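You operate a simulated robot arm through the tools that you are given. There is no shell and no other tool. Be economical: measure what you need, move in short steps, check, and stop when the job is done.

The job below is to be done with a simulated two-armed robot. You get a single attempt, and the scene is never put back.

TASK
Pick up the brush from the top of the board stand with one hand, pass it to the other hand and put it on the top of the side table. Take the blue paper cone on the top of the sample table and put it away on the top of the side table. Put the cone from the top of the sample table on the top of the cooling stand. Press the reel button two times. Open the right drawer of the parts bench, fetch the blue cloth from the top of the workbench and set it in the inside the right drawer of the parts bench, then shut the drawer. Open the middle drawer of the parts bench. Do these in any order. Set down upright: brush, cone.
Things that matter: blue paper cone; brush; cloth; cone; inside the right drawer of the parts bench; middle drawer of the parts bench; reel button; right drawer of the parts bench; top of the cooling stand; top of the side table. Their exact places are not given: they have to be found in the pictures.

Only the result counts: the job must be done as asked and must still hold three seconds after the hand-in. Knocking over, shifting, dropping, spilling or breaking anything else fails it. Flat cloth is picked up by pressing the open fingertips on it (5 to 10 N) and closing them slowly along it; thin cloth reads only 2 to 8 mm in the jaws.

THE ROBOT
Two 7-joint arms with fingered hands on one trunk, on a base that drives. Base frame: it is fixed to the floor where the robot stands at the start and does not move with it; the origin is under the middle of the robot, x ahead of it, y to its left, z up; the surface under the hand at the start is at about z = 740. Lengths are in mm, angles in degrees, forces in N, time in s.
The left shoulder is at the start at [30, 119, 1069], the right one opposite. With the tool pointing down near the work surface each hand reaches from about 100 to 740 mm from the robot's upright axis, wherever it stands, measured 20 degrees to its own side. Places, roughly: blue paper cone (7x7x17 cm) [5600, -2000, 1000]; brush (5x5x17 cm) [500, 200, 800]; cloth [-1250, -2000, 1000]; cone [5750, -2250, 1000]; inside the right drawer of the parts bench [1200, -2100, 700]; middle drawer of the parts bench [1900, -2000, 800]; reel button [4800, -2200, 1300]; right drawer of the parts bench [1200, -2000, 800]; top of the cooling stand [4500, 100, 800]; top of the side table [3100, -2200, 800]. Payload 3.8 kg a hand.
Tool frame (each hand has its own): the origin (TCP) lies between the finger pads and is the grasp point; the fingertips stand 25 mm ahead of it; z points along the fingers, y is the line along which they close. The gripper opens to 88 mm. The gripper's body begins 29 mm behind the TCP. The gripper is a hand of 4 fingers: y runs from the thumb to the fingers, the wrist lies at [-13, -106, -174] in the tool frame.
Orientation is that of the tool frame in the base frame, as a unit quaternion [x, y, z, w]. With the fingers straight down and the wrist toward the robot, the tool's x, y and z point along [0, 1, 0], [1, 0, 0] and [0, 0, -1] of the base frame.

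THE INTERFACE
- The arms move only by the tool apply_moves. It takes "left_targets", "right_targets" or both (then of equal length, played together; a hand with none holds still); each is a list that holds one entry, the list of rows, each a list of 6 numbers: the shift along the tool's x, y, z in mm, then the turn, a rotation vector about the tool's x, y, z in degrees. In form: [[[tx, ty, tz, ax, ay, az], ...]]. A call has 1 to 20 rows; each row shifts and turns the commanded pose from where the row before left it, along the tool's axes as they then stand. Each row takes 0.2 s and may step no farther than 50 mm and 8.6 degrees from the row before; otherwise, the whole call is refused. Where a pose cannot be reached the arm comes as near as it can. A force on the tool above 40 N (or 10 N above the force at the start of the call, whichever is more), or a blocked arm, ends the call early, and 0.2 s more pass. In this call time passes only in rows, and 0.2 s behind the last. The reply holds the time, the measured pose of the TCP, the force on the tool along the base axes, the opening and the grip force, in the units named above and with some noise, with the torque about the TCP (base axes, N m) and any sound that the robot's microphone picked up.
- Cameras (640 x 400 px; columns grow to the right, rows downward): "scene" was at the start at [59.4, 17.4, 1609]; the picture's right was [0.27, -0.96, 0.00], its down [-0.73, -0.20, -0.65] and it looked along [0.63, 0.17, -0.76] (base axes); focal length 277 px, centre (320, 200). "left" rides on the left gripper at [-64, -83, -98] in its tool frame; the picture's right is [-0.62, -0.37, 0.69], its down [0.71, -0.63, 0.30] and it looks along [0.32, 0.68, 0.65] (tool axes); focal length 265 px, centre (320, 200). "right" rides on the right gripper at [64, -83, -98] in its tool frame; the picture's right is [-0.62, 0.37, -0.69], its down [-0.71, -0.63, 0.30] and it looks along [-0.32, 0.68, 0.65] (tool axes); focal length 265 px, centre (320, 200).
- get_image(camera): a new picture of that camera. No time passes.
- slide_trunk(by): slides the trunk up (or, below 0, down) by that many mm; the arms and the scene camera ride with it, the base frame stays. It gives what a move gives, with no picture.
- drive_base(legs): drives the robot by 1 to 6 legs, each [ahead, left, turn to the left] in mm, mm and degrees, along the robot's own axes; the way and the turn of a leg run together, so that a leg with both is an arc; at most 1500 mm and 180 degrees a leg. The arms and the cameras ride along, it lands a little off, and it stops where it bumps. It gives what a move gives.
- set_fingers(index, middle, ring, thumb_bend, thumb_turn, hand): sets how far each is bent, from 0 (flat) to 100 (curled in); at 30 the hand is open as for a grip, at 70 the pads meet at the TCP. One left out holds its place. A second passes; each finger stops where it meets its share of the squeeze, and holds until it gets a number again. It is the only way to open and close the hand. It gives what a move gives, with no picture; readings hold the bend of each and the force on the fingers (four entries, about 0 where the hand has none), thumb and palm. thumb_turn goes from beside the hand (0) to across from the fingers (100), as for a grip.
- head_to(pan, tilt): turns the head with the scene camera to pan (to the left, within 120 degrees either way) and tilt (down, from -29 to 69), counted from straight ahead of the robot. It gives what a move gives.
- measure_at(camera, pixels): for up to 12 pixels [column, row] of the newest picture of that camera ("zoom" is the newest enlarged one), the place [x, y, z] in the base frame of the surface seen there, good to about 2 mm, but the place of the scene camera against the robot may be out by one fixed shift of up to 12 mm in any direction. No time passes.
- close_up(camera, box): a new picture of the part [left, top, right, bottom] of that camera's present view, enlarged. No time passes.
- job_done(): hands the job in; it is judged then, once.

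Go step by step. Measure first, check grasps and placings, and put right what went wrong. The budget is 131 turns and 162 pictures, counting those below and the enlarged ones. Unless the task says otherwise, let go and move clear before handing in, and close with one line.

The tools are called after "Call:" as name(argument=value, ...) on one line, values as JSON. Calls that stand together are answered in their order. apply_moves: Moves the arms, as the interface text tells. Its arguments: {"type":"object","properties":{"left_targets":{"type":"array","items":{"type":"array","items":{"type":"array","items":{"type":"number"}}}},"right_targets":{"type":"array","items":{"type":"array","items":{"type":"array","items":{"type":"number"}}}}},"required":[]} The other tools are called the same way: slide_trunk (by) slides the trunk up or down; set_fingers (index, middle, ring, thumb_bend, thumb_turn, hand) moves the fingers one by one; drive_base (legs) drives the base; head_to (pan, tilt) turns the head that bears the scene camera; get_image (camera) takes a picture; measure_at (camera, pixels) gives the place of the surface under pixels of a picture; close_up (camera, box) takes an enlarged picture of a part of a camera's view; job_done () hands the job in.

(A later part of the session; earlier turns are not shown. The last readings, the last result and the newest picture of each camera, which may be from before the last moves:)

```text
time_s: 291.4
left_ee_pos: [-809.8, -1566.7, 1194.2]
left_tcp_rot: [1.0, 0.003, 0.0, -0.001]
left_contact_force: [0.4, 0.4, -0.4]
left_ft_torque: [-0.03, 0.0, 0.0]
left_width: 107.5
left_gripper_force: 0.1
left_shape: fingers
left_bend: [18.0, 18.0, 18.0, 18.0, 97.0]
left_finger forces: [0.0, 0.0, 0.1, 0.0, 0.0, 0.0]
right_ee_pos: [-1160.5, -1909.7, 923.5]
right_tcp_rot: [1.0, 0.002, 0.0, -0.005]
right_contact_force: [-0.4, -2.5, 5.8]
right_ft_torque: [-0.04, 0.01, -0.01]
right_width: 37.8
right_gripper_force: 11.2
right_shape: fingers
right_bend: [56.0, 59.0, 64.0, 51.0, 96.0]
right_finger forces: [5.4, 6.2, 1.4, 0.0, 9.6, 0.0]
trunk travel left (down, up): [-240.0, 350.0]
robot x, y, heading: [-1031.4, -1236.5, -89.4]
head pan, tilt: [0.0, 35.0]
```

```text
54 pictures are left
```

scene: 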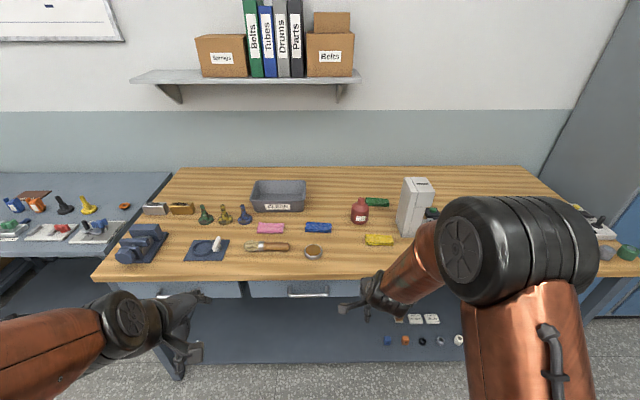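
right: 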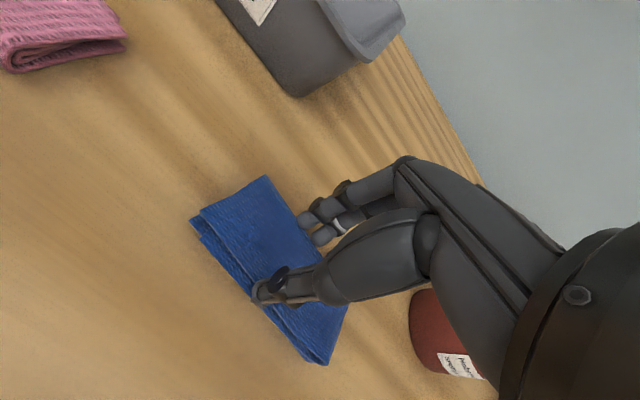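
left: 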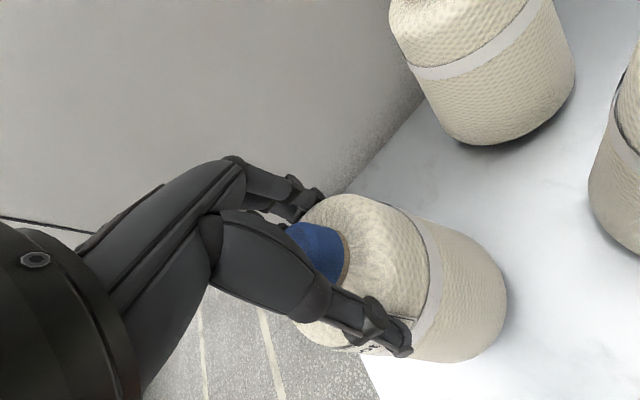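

It behaves like a stiff packet gripped across about 38 mm. I'll test the lift.

Call:
set_fingers(hand="right", index=72, middle=74, ring=76, thumb_bend=70)

Call:
apply_moves(right_targets=[[[0, 0, -4, 0, 0, 0], [0, 0, -8, 0, 0, 0], [0, 0, -12, 0, 0, 0], [0, 0, -20, 0, 0, 0]]])

Call:
get_image(camera="right")

```text
time_s: 292.4
left_ee_pos: [-809.5, -1566.6, 1192.8]
left_tcp_rot: [1.0, 0.003, 0.0, -0.002]
left_contact_force: [-0.3, 0.2, -0.5]
left_ft_torque: [-0.01, -0.01, -0.01]
left_width: 107.6
left_gripper_force: 0.1
left_shape: fingers
left_bend: [18.0, 18.0, 18.0, 18.0, 97.0]
left_finger forces: [0.1, 0.0, 0.1, 0.1, 0.0, 0.1]
right_ee_pos: [-1159.0, -1911.0, 925.2]
right_tcp_rot: [1.0, 0.003, 0.001, -0.002]
right_contact_force: [-1.3, -6.8, 15.2]
right_ft_torque: [-0.26, 0.05, -0.06]
right_width: 32.0
right_gripper_force: 15.7
right_shape: fingers
right_bend: [61.0, 63.0, 76.0, 49.0, 95.0]
right_finger forces: [8.9, 13.0, 0.1, 0.0, 9.8, 0.1]
trunk travel left (down, up): [-240.0, 350.0]
robot x, y, heading: [-1034.1, -1234.1, -89.8]
head pan, tilt: [0.0, 35.0]
```

```text
time_s: 293.4
left_ee_pos: [-810.8, -1565.5, 1193.2]
left_tcp_rot: [1.0, 0.002, 0.0, -0.001]
left_contact_force: [1.3, 0.3, -0.4]
left_ft_torque: [0.01, -0.03, 0.02]
left_width: 107.2
left_gripper_force: 0.0
left_shape: fingers
left_bend: [18.0, 18.0, 18.0, 18.0, 97.0]
left_finger forces: [0.0, 0.0, 0.0, 0.1, 0.1, 0.1]
right_ee_pos: [-1160.7, -1908.6, 966.9]
right_tcp_rot: [1.0, 0.003, -0.001, -0.005]
right_contact_force: [-0.1, 0.7, 0.1]
right_ft_torque: [0.01, -0.02, -0.02]
right_width: 2.6
right_gripper_force: 0.0
right_shape: fingers
right_bend: [72.0, 74.0, 76.0, 63.0, 97.0]
right_finger forces: [0.1, 0.0, 0.0, 0.0, 0.1, 0.0]
trunk travel left (down, up): [-240.0, 350.0]
robot x, y, heading: [-1033.2, -1233.5, -89.8]
head pan, tilt: [0.0, 35.0]
```

```text
53 pictures are left
```

right: 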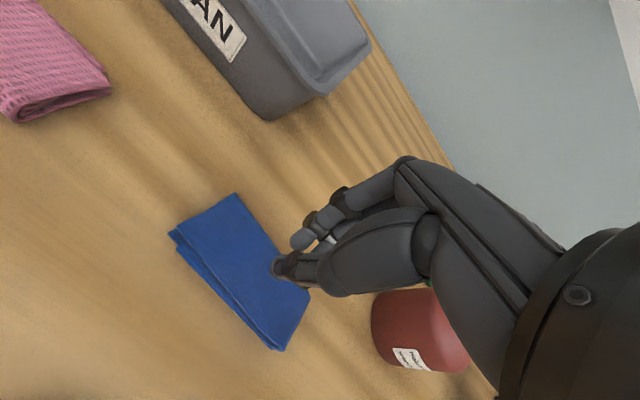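

It slipped off, since it's a stiff packet. I'll straddle it with the fingertips down at table level and squeeze its sides. First I'll re-measure.

Call:
set_fingers(hand="right", index=36, middle=36, ring=36, thumb_bend=36)

Call:
close_up(camera="right", box=[140, 170, 380, 370])

Call:
measure_at(camera="right", pixels=[[173, 232], [236, 197], [283, 347], [307, 295], [240, 270], [200, 235], [245, 335], [230, 305], [205, 275]])

```text
time_s: 294.4
left_ee_pos: [-809.9, -1566.2, 1193.4]
left_tcp_rot: [1.0, 0.001, 0.0, -0.002]
left_contact_force: [-0.7, -0.1, 0.4]
left_ft_torque: [0.0, -0.01, -0.01]
left_width: 107.5
left_gripper_force: 0.0
left_shape: fingers
left_bend: [18.0, 18.0, 18.0, 18.0, 97.0]
left_finger forces: [0.0, 0.0, 0.0, 0.1, 0.0, 0.0]
right_ee_pos: [-1161.5, -1909.9, 967.3]
right_tcp_rot: [1.0, 0.003, 0.001, -0.003]
right_contact_force: [-0.1, 0.3, 0.2]
right_ft_torque: [-0.01, -0.03, -0.03]
right_width: 71.8
right_gripper_force: 0.1
right_shape: fingers
right_bend: [36.0, 36.0, 36.0, 36.0, 97.0]
right_finger forces: [0.0, 0.0, 0.0, 0.1, 0.0, 0.0]
trunk travel left (down, up): [-240.0, 350.0]
robot x, y, heading: [-1034.2, -1233.9, -89.6]
head pan, tilt: [0.0, 35.0]
```

```text
2.00 times, centred on (260, 270) of right
```

zoom: 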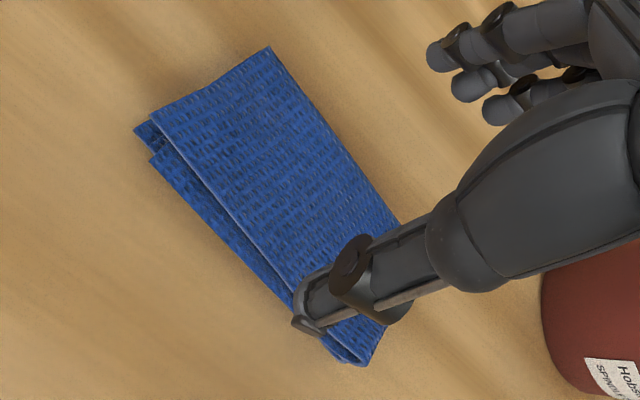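

```text
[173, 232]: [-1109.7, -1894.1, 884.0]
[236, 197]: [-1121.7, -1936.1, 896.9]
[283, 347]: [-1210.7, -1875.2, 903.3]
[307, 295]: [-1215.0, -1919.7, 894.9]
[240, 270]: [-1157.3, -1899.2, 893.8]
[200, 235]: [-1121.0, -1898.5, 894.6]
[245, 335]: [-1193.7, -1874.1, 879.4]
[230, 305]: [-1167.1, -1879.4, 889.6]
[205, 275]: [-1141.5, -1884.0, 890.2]
```

The packet is centred at about (-1164,-1906), rotated about 10°. I'll rotate the hand to match and go down around it until the tips touch the table.

Call:
apply_moves(right_targets=[[[-2, 1, 0, 0, 0, 5.3], [0, 0, 0, 0, 0, 5.3], [0, 0, 20, 0, 0, 0], [0, 0, 20, 0, 0, 0], [0, 0, 12, 0, 0, 0], [0, 0, 4, 0, 0, 0]]])

Call:
get_image(camera="right")

```text
time_s: 295.8
left_ee_pos: [-810.0, -1566.4, 1193.6]
left_tcp_rot: [1.0, 0.003, -0.001, -0.001]
left_contact_force: [0.5, -1.0, -0.6]
left_ft_torque: [-0.01, -0.01, 0.01]
left_width: 107.3
left_gripper_force: 0.1
left_shape: fingers
left_bend: [18.0, 18.0, 18.0, 18.0, 97.0]
left_finger forces: [0.0, 0.1, 0.1, 0.0, 0.1, 0.0]
right_ee_pos: [-1162.3, -1910.1, 910.8]
right_tcp_rot: [0.996, -0.09, -0.001, -0.004]
right_contact_force: [-0.7, -0.4, 0.6]
right_ft_torque: [0.0, -0.02, -0.04]
right_width: 71.8
right_gripper_force: 0.1
right_shape: fingers
right_bend: [36.0, 36.0, 36.0, 36.0, 97.0]
right_finger forces: [0.0, 0.0, 0.1, 0.0, 0.0, 0.1]
trunk travel left (down, up): [-240.0, 350.0]
robot x, y, heading: [-1033.5, -1237.0, -89.9]
head pan, tilt: [0.0, 35.0]
```

```text
51 pictures are left
```

right: 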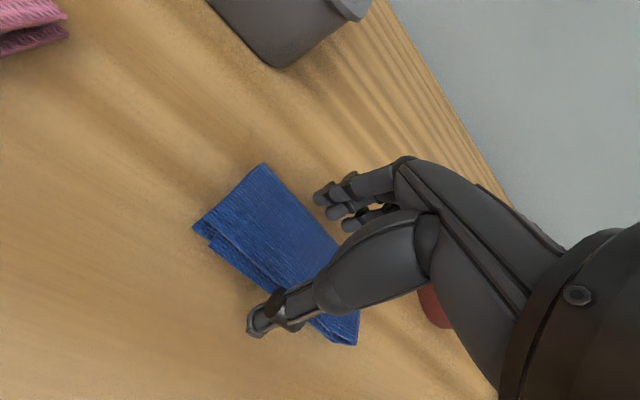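

Call:
apply_moves(right_targets=[[[0, 0, 2.5, 0, 0, 0]]])

Call:
set_fingers(hand="right", index=48, middle=48, ring=48, thumb_bend=48)

Call:
get_image(camera="right")

```text
time_s: 296.2
left_ee_pos: [-811.1, -1567.2, 1192.9]
left_tcp_rot: [1.0, 0.002, 0.0, -0.002]
left_contact_force: [0.5, 0.2, -0.3]
left_ft_torque: [-0.01, -0.01, 0.01]
left_width: 107.4
left_gripper_force: 0.1
left_shape: fingers
left_bend: [18.0, 18.0, 18.0, 18.0, 97.0]
left_finger forces: [0.0, 0.1, 0.1, 0.0, 0.0, 0.1]
right_ee_pos: [-1162.7, -1909.7, 908.5]
right_tcp_rot: [0.996, -0.091, -0.001, -0.004]
right_contact_force: [-0.7, -1.4, -0.5]
right_ft_torque: [-0.02, 0.0, 0.01]
right_width: 71.7
right_gripper_force: 0.0
right_shape: fingers
right_bend: [36.0, 36.0, 36.0, 36.0, 97.0]
right_finger forces: [0.0, 0.0, 0.0, 0.0, 0.1, 0.0]
trunk travel left (down, up): [-240.0, 350.0]
robot x, y, heading: [-1031.8, -1237.0, -90.0]
head pan, tilt: [0.0, 35.0]
```

```text
time_s: 297.2
left_ee_pos: [-809.6, -1566.4, 1193.5]
left_tcp_rot: [1.0, 0.003, 0.0, -0.001]
left_contact_force: [-0.3, 0.4, -0.5]
left_ft_torque: [-0.01, 0.03, 0.01]
left_width: 107.4
left_gripper_force: 0.1
left_shape: fingers
left_bend: [18.0, 18.0, 18.0, 18.0, 97.0]
left_finger forces: [0.1, 0.1, 0.1, 0.1, 0.0, 0.1]
right_ee_pos: [-1162.9, -1909.9, 909.0]
right_tcp_rot: [0.996, -0.09, -0.001, -0.004]
right_contact_force: [0.4, -0.9, 3.0]
right_ft_torque: [-0.14, 0.07, 0.01]
right_width: 51.3
right_gripper_force: 3.7
right_shape: fingers
right_bend: [46.0, 46.0, 47.0, 45.0, 97.0]
right_finger forces: [1.3, 3.6, 0.6, 0.0, 2.2, 0.0]
trunk travel left (down, up): [-240.0, 350.0]
robot x, y, heading: [-1034.5, -1233.8, -89.9]
head pan, tilt: [0.0, 35.0]
```

```text
50 pictures are left
```

right: 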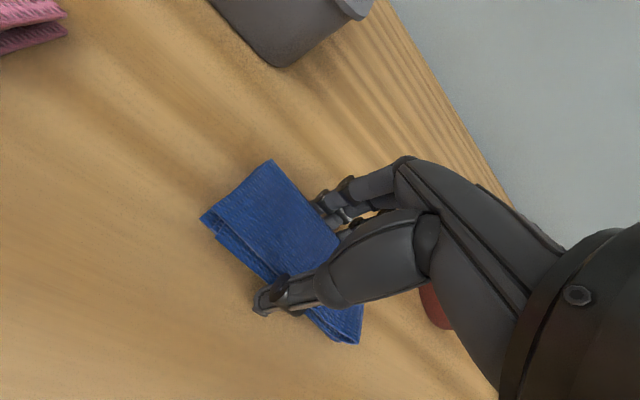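

Call:
set_fingers(hand="right", index=56, middle=56, ring=58, thumb_bend=54)

Call:
get_image(camera="right")

```text
time_s: 298.2
left_ee_pos: [-810.5, -1565.7, 1192.4]
left_tcp_rot: [1.0, 0.004, 0.0, -0.002]
left_contact_force: [0.4, 0.7, -1.0]
left_ft_torque: [-0.05, 0.03, -0.01]
left_width: 107.6
left_gripper_force: 0.0
left_shape: fingers
left_bend: [18.0, 18.0, 18.0, 18.0, 97.0]
left_finger forces: [0.0, 0.0, 0.0, 0.1, 0.0, 0.0]
right_ee_pos: [-1162.1, -1910.4, 908.6]
right_tcp_rot: [0.996, -0.09, 0.0, -0.003]
right_contact_force: [-0.8, -2.4, 6.2]
right_ft_torque: [-0.23, 0.09, 0.04]
right_width: 49.5
right_gripper_force: 11.7
right_shape: fingers
right_bend: [50.0, 52.0, 52.0, 45.0, 96.0]
right_finger forces: [4.0, 7.5, 3.2, 0.0, 8.7, 0.0]
trunk travel left (down, up): [-240.0, 350.0]
robot x, y, heading: [-1037.8, -1236.5, -89.9]
head pan, tilt: [0.0, 35.0]
```

```text
49 pictures are left
```

right: 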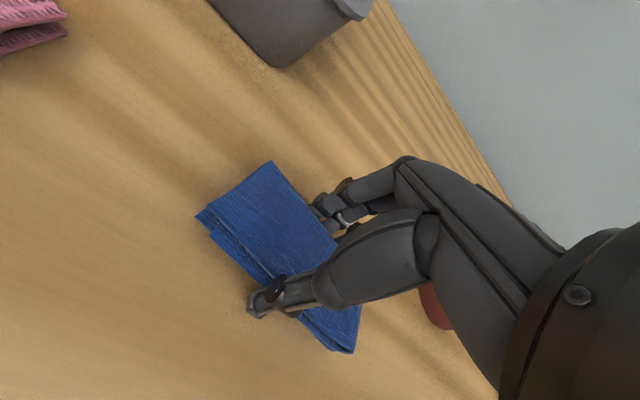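

Firm, squeezing 49.5 mm with forces on all sides. I'll lift gently.

Call:
apply_moves(right_targets=[[[0, 0, -3, 0, 0, 0], [0, 0, -6, 0, 0, 0], [0, 0, -10, 0, 0, 0], [0, 0, -15, 0, 0, 0]]])

Call:
get_image(camera="right")

```text
time_s: 299.2
left_ee_pos: [-810.2, -1567.0, 1192.6]
left_tcp_rot: [1.0, 0.003, 0.0, -0.002]
left_contact_force: [0.4, 0.0, 0.3]
left_ft_torque: [-0.03, -0.01, -0.02]
left_width: 107.2
left_gripper_force: 0.1
left_shape: fingers
left_bend: [18.0, 18.0, 18.0, 18.0, 97.0]
left_finger forces: [0.0, 0.0, 0.0, 0.1, 0.0, 0.1]
right_ee_pos: [-1162.3, -1911.4, 943.1]
right_tcp_rot: [0.996, -0.089, -0.001, -0.003]
right_contact_force: [-0.9, -0.9, -0.3]
right_ft_torque: [-0.02, 0.01, -0.07]
right_width: 49.7
right_gripper_force: 9.0
right_shape: fingers
right_bend: [50.0, 53.0, 53.0, 45.0, 96.0]
right_finger forces: [3.7, 2.3, 2.9, 0.1, 9.1, 0.0]
trunk travel left (down, up): [-240.0, 350.0]
robot x, y, heading: [-1035.5, -1233.8, -89.4]
head pan, tilt: [0.0, 35.0]
```

```text
48 pictures are left
```

right: 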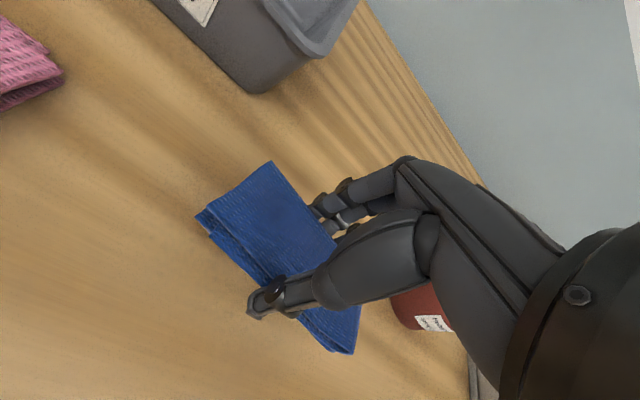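

The cloth is lifted. I'll raise it, pull back and drive to the open right drawer.

Call:
apply_moves(right_targets=[[[0, 0, -20, 0, 0, 0], [0, 0, -25, 0, 0, 0], [0, 0, -25, 0, 0, 0], [0, 0, -25, 0, 0, 0], [0, 0, -20, 0, 0, 0], [0, -25, 0, 0, 0, -5.3], [0, -30, 0, 0, 0, -5.3], [0, -30, 0, 0, 0, 0], [0, -30, 0, 0, 0, 0], [0, -30, 0, 0, 0, 0]]])

Call:
drive_base(legs=[[-280, 0, 0], [0, 1200, 0], [0, 1195, 0]])

Call:
head_to(pan=0, tilt=45)

Call:
get_image(camera="scene")

Call:
get_image(camera="right")

```text
time_s: 301.4
left_ee_pos: [-810.3, -1565.6, 1192.2]
left_tcp_rot: [1.0, 0.003, 0.0, -0.001]
left_contact_force: [-0.2, 0.8, -0.1]
left_ft_torque: [0.02, -0.01, 0.03]
left_width: 107.4
left_gripper_force: 0.1
left_shape: fingers
left_bend: [18.0, 18.0, 18.0, 18.0, 97.0]
left_finger forces: [0.1, 0.0, 0.0, 0.0, 0.1, 0.0]
right_ee_pos: [-1153.5, -1766.8, 1058.9]
right_tcp_rot: [1.0, 0.002, 0.0, -0.003]
right_contact_force: [-0.7, -0.6, -0.7]
right_ft_torque: [-0.03, -0.02, 0.02]
right_width: 49.7
right_gripper_force: 8.7
right_shape: fingers
right_bend: [50.0, 53.0, 53.0, 45.0, 96.0]
right_finger forces: [3.7, 2.3, 2.8, 0.0, 9.0, 0.0]
trunk travel left (down, up): [-240.0, 350.0]
robot x, y, heading: [-1036.8, -1234.4, -89.9]
head pan, tilt: [0.0, 35.0]
```

```text
time_s: 314.7
left_ee_pos: [1568.7, -1298.0, 1193.5]
left_tcp_rot: [1.0, -0.012, 0.0, -0.002]
left_contact_force: [0.5, 0.2, -0.4]
left_ft_torque: [-0.03, 0.02, 0.0]
left_width: 107.4
left_gripper_force: 0.1
left_shape: fingers
left_bend: [18.0, 18.0, 18.0, 18.0, 97.0]
left_finger forces: [0.0, 0.0, 0.2, 0.0, 0.1, 0.0]
right_ee_pos: [1219.3, -1489.6, 1058.5]
right_tcp_rot: [1.0, -0.013, -0.001, -0.002]
right_contact_force: [0.5, -0.5, -0.1]
right_ft_torque: [0.03, -0.02, -0.07]
right_width: 49.6
right_gripper_force: 8.6
right_shape: fingers
right_bend: [50.0, 53.0, 53.0, 45.0, 96.0]
right_finger forces: [3.6, 2.3, 2.8, 0.0, 9.0, 0.0]
trunk travel left (down, up): [-240.0, 350.0]
robot x, y, heading: [1352.2, -956.4, -91.3]
head pan, tilt: [0.0, 35.0]
```

```text
time_s: 315.4
left_ee_pos: [1567.8, -1297.5, 1194.7]
left_tcp_rot: [1.0, -0.013, 0.0, -0.002]
left_contact_force: [-0.5, -0.7, -0.4]
left_ft_torque: [0.0, -0.01, -0.04]
left_width: 107.6
left_gripper_force: 0.1
left_shape: fingers
left_bend: [18.0, 18.0, 18.0, 18.0, 97.0]
left_finger forces: [0.0, 0.0, 0.0, 0.0, 0.0, 0.0]
right_ee_pos: [1217.7, -1489.5, 1058.1]
right_tcp_rot: [1.0, -0.014, 0.0, -0.004]
right_contact_force: [0.3, 0.0, -0.3]
right_ft_torque: [-0.01, 0.01, -0.03]
right_width: 49.8
right_gripper_force: 9.5
right_shape: fingers
right_bend: [50.0, 53.0, 53.0, 45.0, 96.0]
right_finger forces: [3.6, 2.2, 2.9, 0.1, 8.9, 0.0]
trunk travel left (down, up): [-240.0, 350.0]
robot x, y, heading: [1355.2, -963.5, -91.6]
head pan, tilt: [0.0, 45.0]
```

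```text
47 pictures are left
```

scene: 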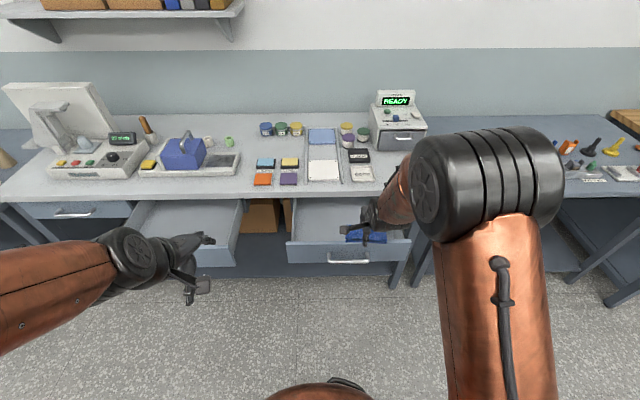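

```text
46 pictures are left
```

right: 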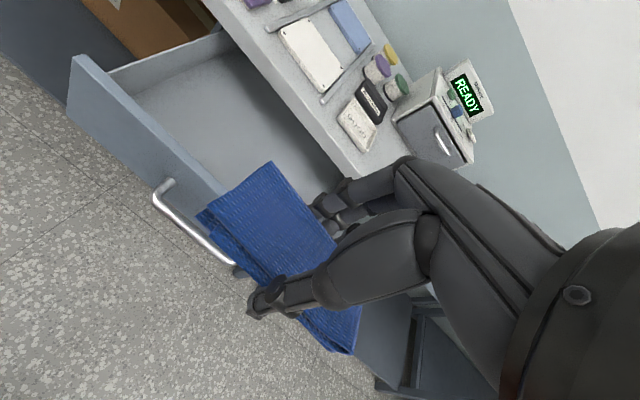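

Call:
measure_at(camera="right", pixels=[[120, 105], [75, 65], [170, 100], [240, 90], [300, 150], [200, 180], [215, 40], [330, 140], [150, 70], [400, 300]])

Call:
measure_at(camera="scene", pixels=[[320, 220], [290, 250], [400, 245], [310, 240], [320, 205], [335, 190], [345, 225]])

```text
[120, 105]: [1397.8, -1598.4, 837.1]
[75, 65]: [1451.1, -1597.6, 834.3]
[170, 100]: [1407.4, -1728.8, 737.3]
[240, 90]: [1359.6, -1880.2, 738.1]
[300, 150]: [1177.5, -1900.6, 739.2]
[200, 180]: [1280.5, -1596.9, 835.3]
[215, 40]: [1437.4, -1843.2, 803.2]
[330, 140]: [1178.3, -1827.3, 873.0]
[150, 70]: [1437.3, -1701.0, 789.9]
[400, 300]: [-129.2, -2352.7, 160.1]
```

```text
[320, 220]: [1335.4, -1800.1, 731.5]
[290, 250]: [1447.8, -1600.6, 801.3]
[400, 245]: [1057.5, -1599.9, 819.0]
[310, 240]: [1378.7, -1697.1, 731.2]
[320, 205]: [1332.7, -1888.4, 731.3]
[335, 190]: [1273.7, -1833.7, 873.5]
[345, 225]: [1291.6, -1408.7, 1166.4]
```

The drawer floor is at z 738, rim 836, usable y -1612 to -1828. I'll drive 140 mm ahead, then move the hand over the drawer.

Call:
drive_base(legs=[[0, 0, 1.5], [140, 0, 0]])

Call:
apply_moves(right_targets=[[[2, 25, 0, 0, 0, 0], [2, 25, 0, 0, 0, 0], [2, 25, 0, 0, 0, 0], [0, 0, 30, 0, 0, 0], [0, 0, 30, 0, 0, 0], [0, 0, 30, 0, 0, 0], [0, 0, 30, 0, 0, 0]]])

Call:
get_image(camera="right")

Call:
get_image(camera="scene")

```text
time_s: 317.1
left_ee_pos: [1576.3, -1434.3, 1193.0]
left_tcp_rot: [1.0, 0.001, 0.0, -0.003]
left_contact_force: [0.3, 0.5, 0.5]
left_ft_torque: [0.04, -0.01, -0.04]
left_width: 107.5
left_gripper_force: 0.0
left_shape: fingers
left_bend: [18.0, 18.0, 18.0, 18.0, 97.0]
left_finger forces: [0.1, 0.1, 0.0, 0.1, 0.0, 0.0]
right_ee_pos: [1232.2, -1633.4, 1059.2]
right_tcp_rot: [1.0, 0.002, 0.0, -0.005]
right_contact_force: [0.6, -0.1, -1.0]
right_ft_torque: [0.0, 0.03, 0.01]
right_width: 49.5
right_gripper_force: 8.7
right_shape: fingers
right_bend: [50.0, 53.0, 53.0, 45.0, 96.0]
right_finger forces: [3.7, 2.2, 2.6, 0.1, 9.1, 0.0]
trunk travel left (down, up): [-240.0, 350.0]
robot x, y, heading: [1354.5, -1101.8, -90.0]
head pan, tilt: [0.0, 45.0]
```

```text
time_s: 318.7
left_ee_pos: [1576.6, -1434.1, 1192.5]
left_tcp_rot: [1.0, 0.002, 0.0, -0.002]
left_contact_force: [0.5, 0.3, 0.3]
left_ft_torque: [0.01, 0.05, -0.01]
left_width: 107.3
left_gripper_force: 0.1
left_shape: fingers
left_bend: [18.0, 18.0, 18.0, 18.0, 97.0]
left_finger forces: [0.0, 0.0, 0.0, 0.0, 0.0, 0.0]
right_ee_pos: [1238.4, -1707.8, 938.9]
right_tcp_rot: [1.0, 0.001, 0.0, -0.003]
right_contact_force: [0.1, 0.5, 0.5]
right_ft_torque: [0.02, -0.02, 0.01]
right_width: 49.9
right_gripper_force: 9.1
right_shape: fingers
right_bend: [50.0, 53.0, 53.0, 45.0, 96.0]
right_finger forces: [3.7, 2.1, 2.7, 0.0, 8.9, 0.0]
trunk travel left (down, up): [-240.0, 350.0]
robot x, y, heading: [1352.9, -1102.5, -89.9]
head pan, tilt: [0.0, 45.0]
```

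```text
45 pictures are left
```

right: 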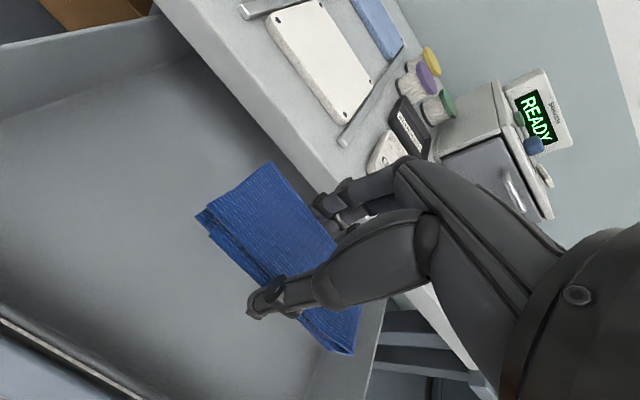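

```text
44 pictures are left
```

scene: 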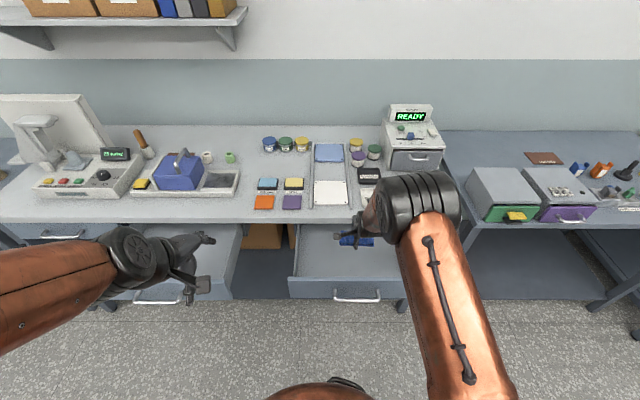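

Clear of the table edge (y -1828). I'll lower into the drawer.

Call:
apply_moves(right_targets=[[[0, -6, 25, 0, 0, 0], [0, 0, 25, 0, 0, 0], [0, 0, 25, 0, 0, 0], [0, 0, 25, 0, 0, 0], [0, 0, 25, 0, 0, 0], [0, 0, 20, 0, 0, 0], [0, 0, 12, 0, 0, 0]]])

Call:
get_image(camera="right")

```text
time_s: 320.3
left_ee_pos: [1575.2, -1433.3, 1193.8]
left_tcp_rot: [1.0, 0.002, 0.0, -0.002]
left_contact_force: [0.3, 0.2, -0.7]
left_ft_torque: [-0.01, 0.0, 0.03]
left_width: 107.3
left_gripper_force: 0.1
left_shape: fingers
left_bend: [18.0, 18.0, 18.0, 18.0, 97.0]
left_finger forces: [0.1, 0.0, 0.0, 0.0, 0.0, 0.0]
right_ee_pos: [1238.1, -1700.5, 780.6]
right_tcp_rot: [1.0, 0.001, 0.0, -0.003]
right_contact_force: [-0.6, 0.0, -0.4]
right_ft_torque: [0.01, 0.03, 0.01]
right_width: 49.4
right_gripper_force: 8.8
right_shape: fingers
right_bend: [50.0, 53.0, 53.0, 45.0, 96.0]
right_finger forces: [3.6, 2.2, 2.6, 0.1, 8.8, 0.0]
trunk travel left (down, up): [-240.0, 350.0]
robot x, y, heading: [1353.9, -1107.6, -90.1]
head pan, tilt: [0.0, 45.0]
```

```text
43 pictures are left
```

right: 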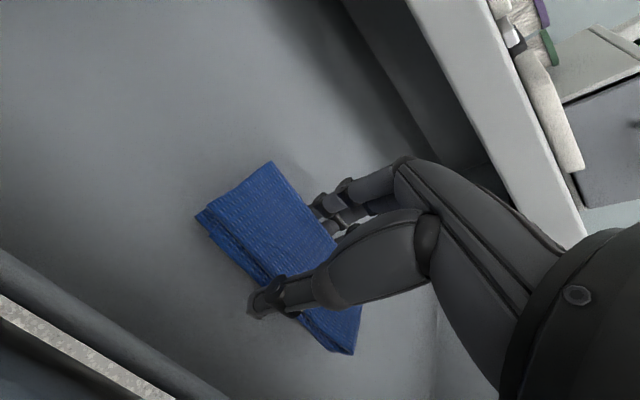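

Just above the floor. I'll go down 10 mm more, release and raise.

Call:
apply_moves(right_targets=[[[0, 0, 6, 0, 0, 0], [0, 0, 4, 0, 0, 0], [0, 0, 2, 0, 0, 0]]])

Call:
set_fingers(hand="right", index=38, middle=38, ring=38, thumb_bend=36)

Call:
apply_moves(right_targets=[[[0, 0, -15, 0, 0, 0], [0, 0, -25, 0, 0, 0], [0, 0, -30, 0, 0, 0], [0, 0, -30, 0, 0, 0], [0, 0, -40, 0, 0, 0], [0, 0, -40, 0, 0, 0]]])

Call:
get_image(camera="right")

```text
time_s: 321.1
left_ee_pos: [1575.4, -1432.6, 1194.0]
left_tcp_rot: [1.0, 0.001, -0.001, -0.002]
left_contact_force: [0.0, -0.3, 0.1]
left_ft_torque: [0.04, 0.0, -0.01]
left_width: 107.5
left_gripper_force: 0.1
left_shape: fingers
left_bend: [18.0, 18.0, 18.0, 18.0, 97.0]
left_finger forces: [0.0, 0.1, 0.0, 0.0, 0.1, 0.1]
right_ee_pos: [1237.3, -1700.7, 769.2]
right_tcp_rot: [1.0, 0.0, 0.0, -0.004]
right_contact_force: [0.3, 0.3, -0.8]
right_ft_torque: [-0.01, 0.01, 0.0]
right_width: 49.4
right_gripper_force: 9.2
right_shape: fingers
right_bend: [50.0, 53.0, 53.0, 45.0, 96.0]
right_finger forces: [3.6, 2.2, 2.7, 0.0, 8.7, 0.0]
trunk travel left (down, up): [-240.0, 350.0]
robot x, y, heading: [1355.4, -1101.2, -89.7]
head pan, tilt: [0.0, 45.0]
```

```text
time_s: 322.1
left_ee_pos: [1575.0, -1433.2, 1191.4]
left_tcp_rot: [1.0, 0.0, 0.0, -0.001]
left_contact_force: [-0.7, -0.6, -0.5]
left_ft_torque: [0.0, 0.0, 0.01]
left_width: 107.3
left_gripper_force: 0.0
left_shape: fingers
left_bend: [18.0, 18.0, 18.0, 18.0, 97.0]
left_finger forces: [0.1, 0.0, 0.1, 0.0, 0.1, 0.0]
right_ee_pos: [1237.4, -1699.3, 770.2]
right_tcp_rot: [1.0, 0.001, 0.0, -0.004]
right_contact_force: [-0.3, -0.2, 0.1]
right_ft_torque: [0.01, -0.04, -0.01]
right_width: 69.6
right_gripper_force: 0.0
right_shape: fingers
right_bend: [38.0, 38.0, 38.0, 36.0, 97.0]
right_finger forces: [0.0, 0.0, 0.0, 0.1, 0.1, 0.1]
trunk travel left (down, up): [-240.0, 350.0]
robot x, y, heading: [1351.9, -1100.1, -89.8]
head pan, tilt: [0.0, 45.0]
```

```text
time_s: 323.5
left_ee_pos: [1577.1, -1432.9, 1191.9]
left_tcp_rot: [1.0, 0.001, 0.0, -0.001]
left_contact_force: [0.6, 0.5, 0.1]
left_ft_torque: [-0.02, -0.01, -0.02]
left_width: 107.4
left_gripper_force: 0.0
left_shape: fingers
left_bend: [18.0, 18.0, 18.0, 18.0, 97.0]
left_finger forces: [0.0, 0.0, 0.0, 0.0, 0.0, 0.0]
right_ee_pos: [1237.0, -1703.0, 951.2]
right_tcp_rot: [1.0, 0.0, 0.0, -0.003]
right_contact_force: [0.0, -0.2, 0.8]
right_ft_torque: [0.02, -0.04, -0.01]
right_width: 69.7
right_gripper_force: 0.0
right_shape: fingers
right_bend: [38.0, 38.0, 38.0, 36.0, 97.0]
right_finger forces: [0.1, 0.1, 0.0, 0.0, 0.0, 0.0]
trunk travel left (down, up): [-240.0, 350.0]
robot x, y, heading: [1353.4, -1098.6, -90.0]
head pan, tilt: [0.0, 45.0]
```

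```text
42 pictures are left
```

right: 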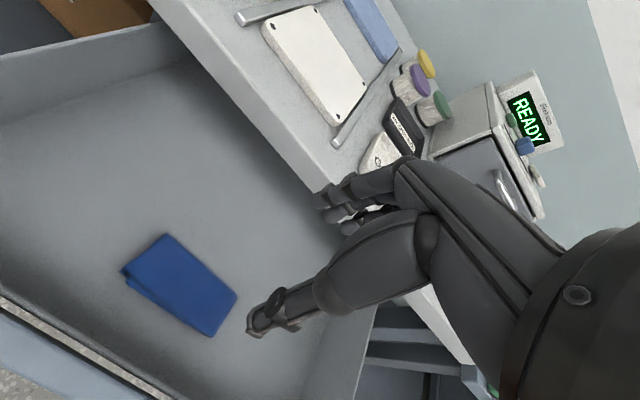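

The cloth lies in the drawer. To shut it I'll re-grip the bar as before: back up 148 mm, tilt the hand and line up.

Call:
drive_base(legs=[[-150, 0, 0]])

Call:
set_fingers(hand="right", index=42, middle=42, ring=42, thumb_bend=42)

Call:
apply_moves(right_targets=[[[0, 0, 0, -7.5, 0, 0], [0, 0, 0, -7.5, 0, 0], [0, 0, 0, -7.5, 0, 0], [0, 0, 0, -7.5, 0, 0], [0, 0, 0, -7.5, 0, 0], [0, 0, 0, -7.5, 0, 0], [0, 0, 0, -7.5, 0, 0], [0, 0, 0, -7.5, 0, 0], [0, -13, -23, 0, 0, 0], [0, -13, -23, 0, 0, 0], [0, -28, 16, 0, 0, 0], [0, -28, 16, 0, 0, 0], [0, -28, 16, 0, 0, 0], [0, -28, 16, 0, 0, 0]]])

Call:
get_image(camera="right")

```text
time_s: 324.9
left_ee_pos: [1577.0, -1279.5, 1194.2]
left_tcp_rot: [1.0, 0.002, -0.001, 0.0]
left_contact_force: [0.2, 0.5, 0.4]
left_ft_torque: [0.0, 0.0, -0.02]
left_width: 107.4
left_gripper_force: 0.0
left_shape: fingers
left_bend: [18.0, 18.0, 18.0, 18.0, 97.0]
left_finger forces: [0.0, 0.0, 0.0, 0.1, 0.1, 0.1]
right_ee_pos: [1236.4, -1549.5, 952.5]
right_tcp_rot: [1.0, 0.0, 0.0, -0.002]
right_contact_force: [-0.4, 0.0, -0.3]
right_ft_torque: [-0.03, -0.02, 0.0]
right_width: 69.5
right_gripper_force: 0.1
right_shape: fingers
right_bend: [38.0, 38.0, 38.0, 36.0, 97.0]
right_finger forces: [0.0, 0.1, 0.0, 0.0, 0.0, 0.0]
trunk travel left (down, up): [-240.0, 350.0]
robot x, y, heading: [1352.0, -945.8, -89.8]
head pan, tilt: [0.0, 45.0]
```

```text
time_s: 325.9
left_ee_pos: [1577.2, -1281.1, 1192.6]
left_tcp_rot: [1.0, 0.001, 0.0, -0.002]
left_contact_force: [-0.7, 0.0, 0.2]
left_ft_torque: [-0.01, 0.0, -0.03]
left_width: 107.3
left_gripper_force: 0.1
left_shape: fingers
left_bend: [18.0, 18.0, 18.0, 18.0, 97.0]
left_finger forces: [0.0, 0.0, 0.0, 0.1, 0.0, 0.0]
right_ee_pos: [1236.6, -1550.4, 951.3]
right_tcp_rot: [1.0, 0.002, 0.0, -0.003]
right_contact_force: [-0.4, 0.3, -1.1]
right_ft_torque: [0.01, 0.02, 0.01]
right_width: 59.7
right_gripper_force: 0.0
right_shape: fingers
right_bend: [42.0, 42.0, 42.0, 42.0, 97.0]
right_finger forces: [0.0, 0.0, 0.0, 0.0, 0.1, 0.0]
trunk travel left (down, up): [-240.0, 350.0]
robot x, y, heading: [1355.1, -950.3, -89.8]
head pan, tilt: [0.0, 45.0]
```

```text
time_s: 328.9
left_ee_pos: [1576.4, -1282.3, 1193.2]
left_tcp_rot: [1.0, 0.001, 0.0, -0.001]
left_contact_force: [0.1, -0.3, -0.2]
left_ft_torque: [0.0, 0.02, 0.01]
left_width: 107.4
left_gripper_force: 0.1
left_shape: fingers
left_bend: [18.0, 18.0, 18.0, 18.0, 97.0]
left_finger forces: [0.1, 0.1, 0.1, 0.0, 0.0, 0.0]
right_ee_pos: [1237.9, -1498.0, 821.4]
right_tcp_rot: [0.868, 0.001, 0.001, 0.497]
right_contact_force: [0.9, -0.5, 1.0]
right_ft_torque: [0.0, 0.0, 0.0]
right_width: 59.5
right_gripper_force: 0.0
right_shape: fingers
right_bend: [42.0, 42.0, 42.0, 42.0, 97.0]
right_finger forces: [0.0, 0.1, 0.0, 0.1, 0.0, 0.0]
trunk travel left (down, up): [-240.0, 350.0]
robot x, y, heading: [1355.3, -950.0, -90.0]
head pan, tilt: [0.0, 45.0]
```

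```text
41 pictures are left
```

right: 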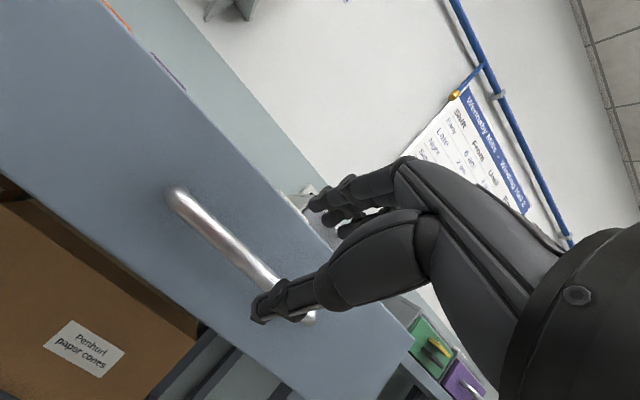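

Same alignment as the first time. I'll advance and grip.

Call:
measure_at(camera="right", pixels=[[215, 235], [245, 260]])

Call:
apply_moves(right_targets=[[[0, -0.5, 16, 0, 0, 0], [0, -0.5, 16, 0, 0, 0], [0, 0, 16, 0, 0, 0], [0, 0, 14, 0, 0, 0]]])

Call:
set_fingers(hand="right", index=72, middle=72, ring=72, thumb_bend=70)

Call:
set_fingers(hand="right", index=86, middle=86, ring=86, thumb_bend=75)

Call:
get_image(camera="right")

```text
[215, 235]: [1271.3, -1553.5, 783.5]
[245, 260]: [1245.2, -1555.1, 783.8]
```

```text
time_s: 329.9
left_ee_pos: [1576.2, -1281.1, 1191.7]
left_tcp_rot: [1.0, 0.001, 0.001, -0.002]
left_contact_force: [-0.2, -0.4, -0.4]
left_ft_torque: [-0.01, 0.04, 0.01]
left_width: 107.4
left_gripper_force: 0.1
left_shape: fingers
left_bend: [18.0, 18.0, 18.0, 18.0, 97.0]
left_finger forces: [0.0, 0.0, 0.0, 0.0, 0.1, 0.0]
right_ee_pos: [1236.5, -1549.3, 791.2]
right_tcp_rot: [0.868, 0.001, 0.0, 0.497]
right_contact_force: [-0.4, 0.1, -0.4]
right_ft_torque: [0.03, -0.02, 0.02]
right_width: 59.8
right_gripper_force: 0.0
right_shape: fingers
right_bend: [42.0, 42.0, 42.0, 42.0, 97.0]
right_finger forces: [0.1, 0.0, 0.0, 0.0, 0.0, 0.0]
trunk travel left (down, up): [-240.0, 350.0]
robot x, y, heading: [1352.7, -947.5, -89.8]
head pan, tilt: [0.0, 45.0]
```

```text
time_s: 330.9
left_ee_pos: [1575.5, -1281.1, 1193.1]
left_tcp_rot: [1.0, 0.001, 0.0, -0.002]
left_contact_force: [-0.3, 0.1, 0.0]
left_ft_torque: [-0.03, -0.02, -0.01]
left_width: 107.4
left_gripper_force: 0.1
left_shape: fingers
left_bend: [18.0, 18.0, 18.0, 18.0, 97.0]
left_finger forces: [0.0, 0.0, 0.0, 0.1, 0.1, 0.1]
right_ee_pos: [1235.8, -1549.5, 792.2]
right_tcp_rot: [0.867, 0.001, 0.0, 0.498]
right_contact_force: [-1.7, -1.5, 5.4]
right_ft_torque: [-0.13, 0.11, 0.03]
right_width: 3.5
right_gripper_force: 5.4
right_shape: fingers
right_bend: [72.0, 71.0, 71.0, 66.0, 97.0]
right_finger forces: [2.3, 2.0, 3.4, 0.1, 3.2, 0.1]
trunk travel left (down, up): [-240.0, 350.0]
robot x, y, heading: [1355.3, -950.4, -89.9]
head pan, tilt: [0.0, 45.0]
```

```text
time_s: 331.9
left_ee_pos: [1575.7, -1282.9, 1192.6]
left_tcp_rot: [1.0, 0.001, -0.001, -0.003]
left_contact_force: [-0.4, 0.9, 0.1]
left_ft_torque: [-0.01, 0.0, -0.02]
left_width: 107.5
left_gripper_force: 0.1
left_shape: fingers
left_bend: [18.0, 18.0, 18.0, 18.0, 97.0]
left_finger forces: [0.0, 0.0, 0.0, 0.0, 0.1, 0.1]
right_ee_pos: [1235.7, -1548.9, 789.8]
right_tcp_rot: [0.869, 0.0, 0.0, 0.495]
right_contact_force: [-1.8, 0.3, -15.4]
right_ft_torque: [-0.25, 0.2, 0.3]
right_width: 9.1
right_gripper_force: 21.0
right_shape: fingers
right_bend: [85.0, 85.0, 85.0, 70.0, 96.0]
right_finger forces: [4.9, 4.8, 8.2, 0.0, 24.3, 0.0]
trunk travel left (down, up): [-240.0, 350.0]
robot x, y, heading: [1352.8, -952.5, -89.9]
head pan, tilt: [0.0, 45.0]
```

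```text
40 pictures are left
```

right: 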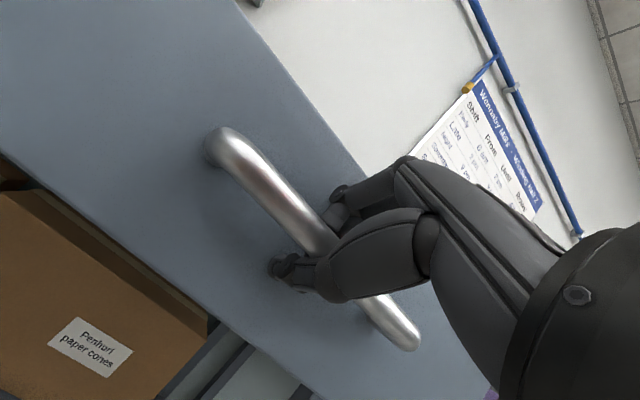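

Call:
drive_base(legs=[[245, 0, 0]])

Call:
get_image(camera="scene")

Call:
get_image(camera="right")

```text
time_s: 333.7
left_ee_pos: [1576.5, -1528.1, 1192.9]
left_tcp_rot: [1.0, 0.002, 0.0, -0.003]
left_contact_force: [0.0, -0.3, -0.3]
left_ft_torque: [0.01, 0.04, 0.0]
left_width: 107.2
left_gripper_force: 0.0
left_shape: fingers
left_bend: [18.0, 18.0, 18.0, 18.0, 97.0]
left_finger forces: [0.0, 0.1, 0.0, 0.0, 0.0, 0.0]
right_ee_pos: [1235.8, -1794.9, 788.2]
right_tcp_rot: [0.868, -0.001, 0.0, 0.496]
right_contact_force: [-6.7, 0.9, -16.2]
right_ft_torque: [-0.25, 0.19, 0.34]
right_width: 9.8
right_gripper_force: 20.3
right_shape: fingers
right_bend: [85.0, 85.0, 84.0, 69.0, 97.0]
right_finger forces: [4.9, 4.4, 7.7, 0.0, 23.7, 0.0]
trunk travel left (down, up): [-240.0, 350.0]
robot x, y, heading: [1357.0, -1196.3, -90.0]
head pan, tilt: [0.0, 45.0]
```

```text
39 pictures are left
```

scene: 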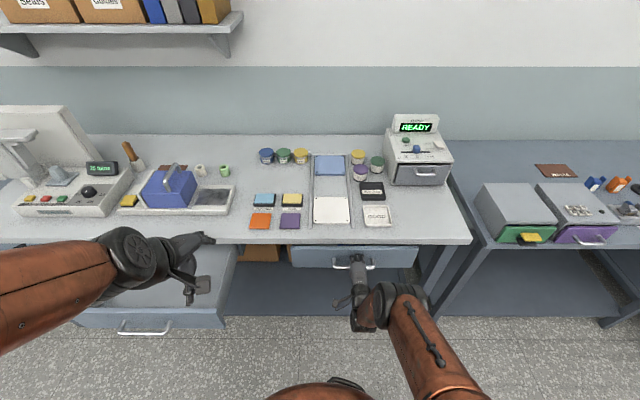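

```text
38 pictures are left
```

right: 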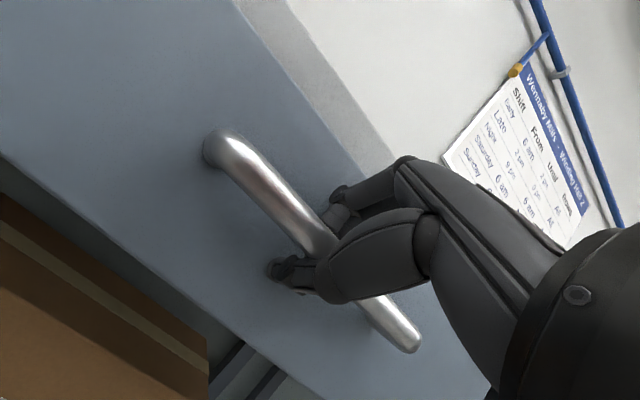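

Nearly shut, with about 5 mm left. I'll push the remaining distance with the arm.

Call:
apply_moves(right_targets=[[[0, 1.5, 2.6, 0, 0, 0], [0, 1.5, 2.6, 0, 0, 0], [0, 1.5, 2.6, 0, 0, 0], [0, 1, 1.7, 0, 0, 0]]])

Call:
get_image(camera="scene")

Call:
measure_at(camera="scene", pixels=[[310, 255], [320, 262], [400, 255], [380, 262], [330, 240], [110, 312]])

```text
time_s: 334.7
left_ee_pos: [1577.4, -1526.5, 1193.2]
left_tcp_rot: [1.0, 0.001, -0.001, -0.003]
left_contact_force: [0.7, 0.4, 0.8]
left_ft_torque: [0.0, -0.01, -0.01]
left_width: 107.2
left_gripper_force: 0.1
left_shape: fingers
left_bend: [18.0, 18.0, 18.0, 18.0, 97.0]
left_finger forces: [0.0, 0.0, 0.1, 0.0, 0.0, 0.0]
right_ee_pos: [1236.7, -1804.1, 789.4]
right_tcp_rot: [0.869, 0.001, 0.001, 0.494]
right_contact_force: [-2.7, 0.9, -15.8]
right_ft_torque: [-0.32, 0.2, 0.34]
right_width: 9.6
right_gripper_force: 21.5
right_shape: fingers
right_bend: [85.0, 85.0, 84.0, 70.0, 96.0]
right_finger forces: [5.2, 4.6, 8.0, 0.0, 24.7, 0.1]
trunk travel left (down, up): [-240.0, 350.0]
robot x, y, heading: [1354.3, -1193.7, -90.2]
head pan, tilt: [0.0, 45.0]
```

```text
37 pictures are left
```

scene: 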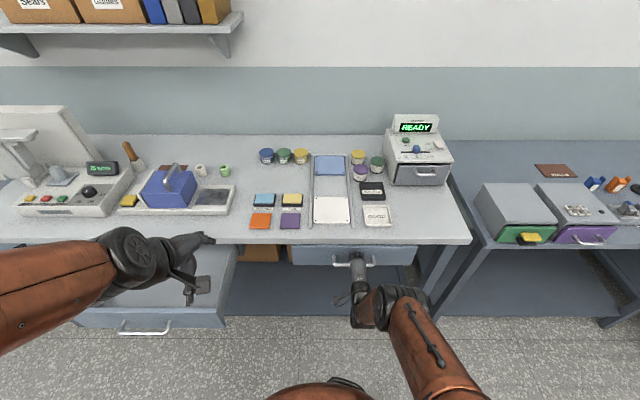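

```text
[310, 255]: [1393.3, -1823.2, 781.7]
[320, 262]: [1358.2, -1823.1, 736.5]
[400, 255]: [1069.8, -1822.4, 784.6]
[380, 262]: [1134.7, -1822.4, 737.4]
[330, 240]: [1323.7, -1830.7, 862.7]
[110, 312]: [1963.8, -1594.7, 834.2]
```

The front panel reads y -1823 against -1848 originally, so the bar slid within the grip. I'll check with the right camera before pushing more.

Call:
get_image(camera="right")

Call:
measure_at(camera="right", pixels=[[240, 160], [290, 220], [150, 120], [190, 250], [330, 130], [360, 120], [340, 205], [280, 270]])

```text
36 pictures are left
```

right: 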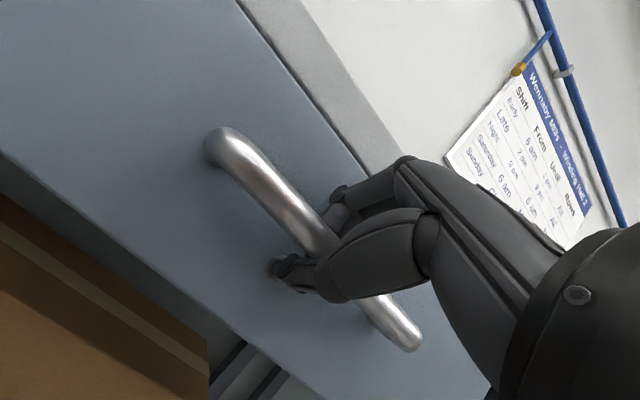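

```text
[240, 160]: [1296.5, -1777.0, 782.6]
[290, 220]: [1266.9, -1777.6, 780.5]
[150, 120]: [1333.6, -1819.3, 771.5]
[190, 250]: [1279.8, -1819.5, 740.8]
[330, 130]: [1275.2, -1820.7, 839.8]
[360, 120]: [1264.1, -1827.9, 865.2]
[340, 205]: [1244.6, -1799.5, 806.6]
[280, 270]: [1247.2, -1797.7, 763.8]
```

The tightening had pulled the drawer 25 mm out, and the hand–bar relation is stable. I'll push a further 26 mm.

Call:
apply_moves(right_targets=[[[0, 2.5, 4.3, 0, 0, 0], [0, 2.5, 4.3, 0, 0, 0], [0, 2.5, 4.3, 0, 0, 0], [0, 2.5, 4.3, 0, 0, 0], [0, 1.5, 2.6, 0, 0, 0], [0, 1.5, 2.6, 0, 0, 0], [0, 1, 1.7, 0, 0, 0]]])

Call:
get_image(camera="right")

Call:
measure_at(camera="right", pixels=[[240, 160], [150, 120], [190, 250], [360, 120]])

```text
time_s: 336.3
left_ee_pos: [1575.0, -1526.2, 1193.1]
left_tcp_rot: [1.0, 0.001, 0.0, -0.001]
left_contact_force: [0.7, 0.4, -0.2]
left_ft_torque: [0.01, -0.03, -0.02]
left_width: 107.3
left_gripper_force: 0.0
left_shape: fingers
left_bend: [18.0, 18.0, 18.0, 18.0, 97.0]
left_finger forces: [0.1, 0.0, 0.1, 0.0, 0.0, 0.0]
right_ee_pos: [1237.3, -1830.6, 789.4]
right_tcp_rot: [0.869, 0.0, 0.0, 0.494]
right_contact_force: [-5.7, 11.1, -14.5]
right_ft_torque: [-0.14, 0.21, 0.38]
right_width: 10.3
right_gripper_force: 20.1
right_shape: fingers
right_bend: [85.0, 85.0, 85.0, 70.0, 97.0]
right_finger forces: [3.6, 3.3, 6.4, 0.1, 26.3, 0.1]
trunk travel left (down, up): [-240.0, 350.0]
robot x, y, heading: [1357.4, -1195.1, -90.1]
head pan, tilt: [0.0, 45.0]
```

```text
35 pictures are left
```

right: 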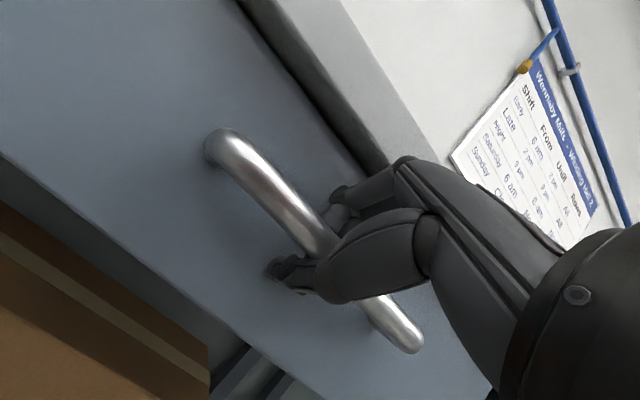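

```text
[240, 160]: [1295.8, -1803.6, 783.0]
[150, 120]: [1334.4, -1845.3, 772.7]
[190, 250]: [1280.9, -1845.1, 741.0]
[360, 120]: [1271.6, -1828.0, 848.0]
```

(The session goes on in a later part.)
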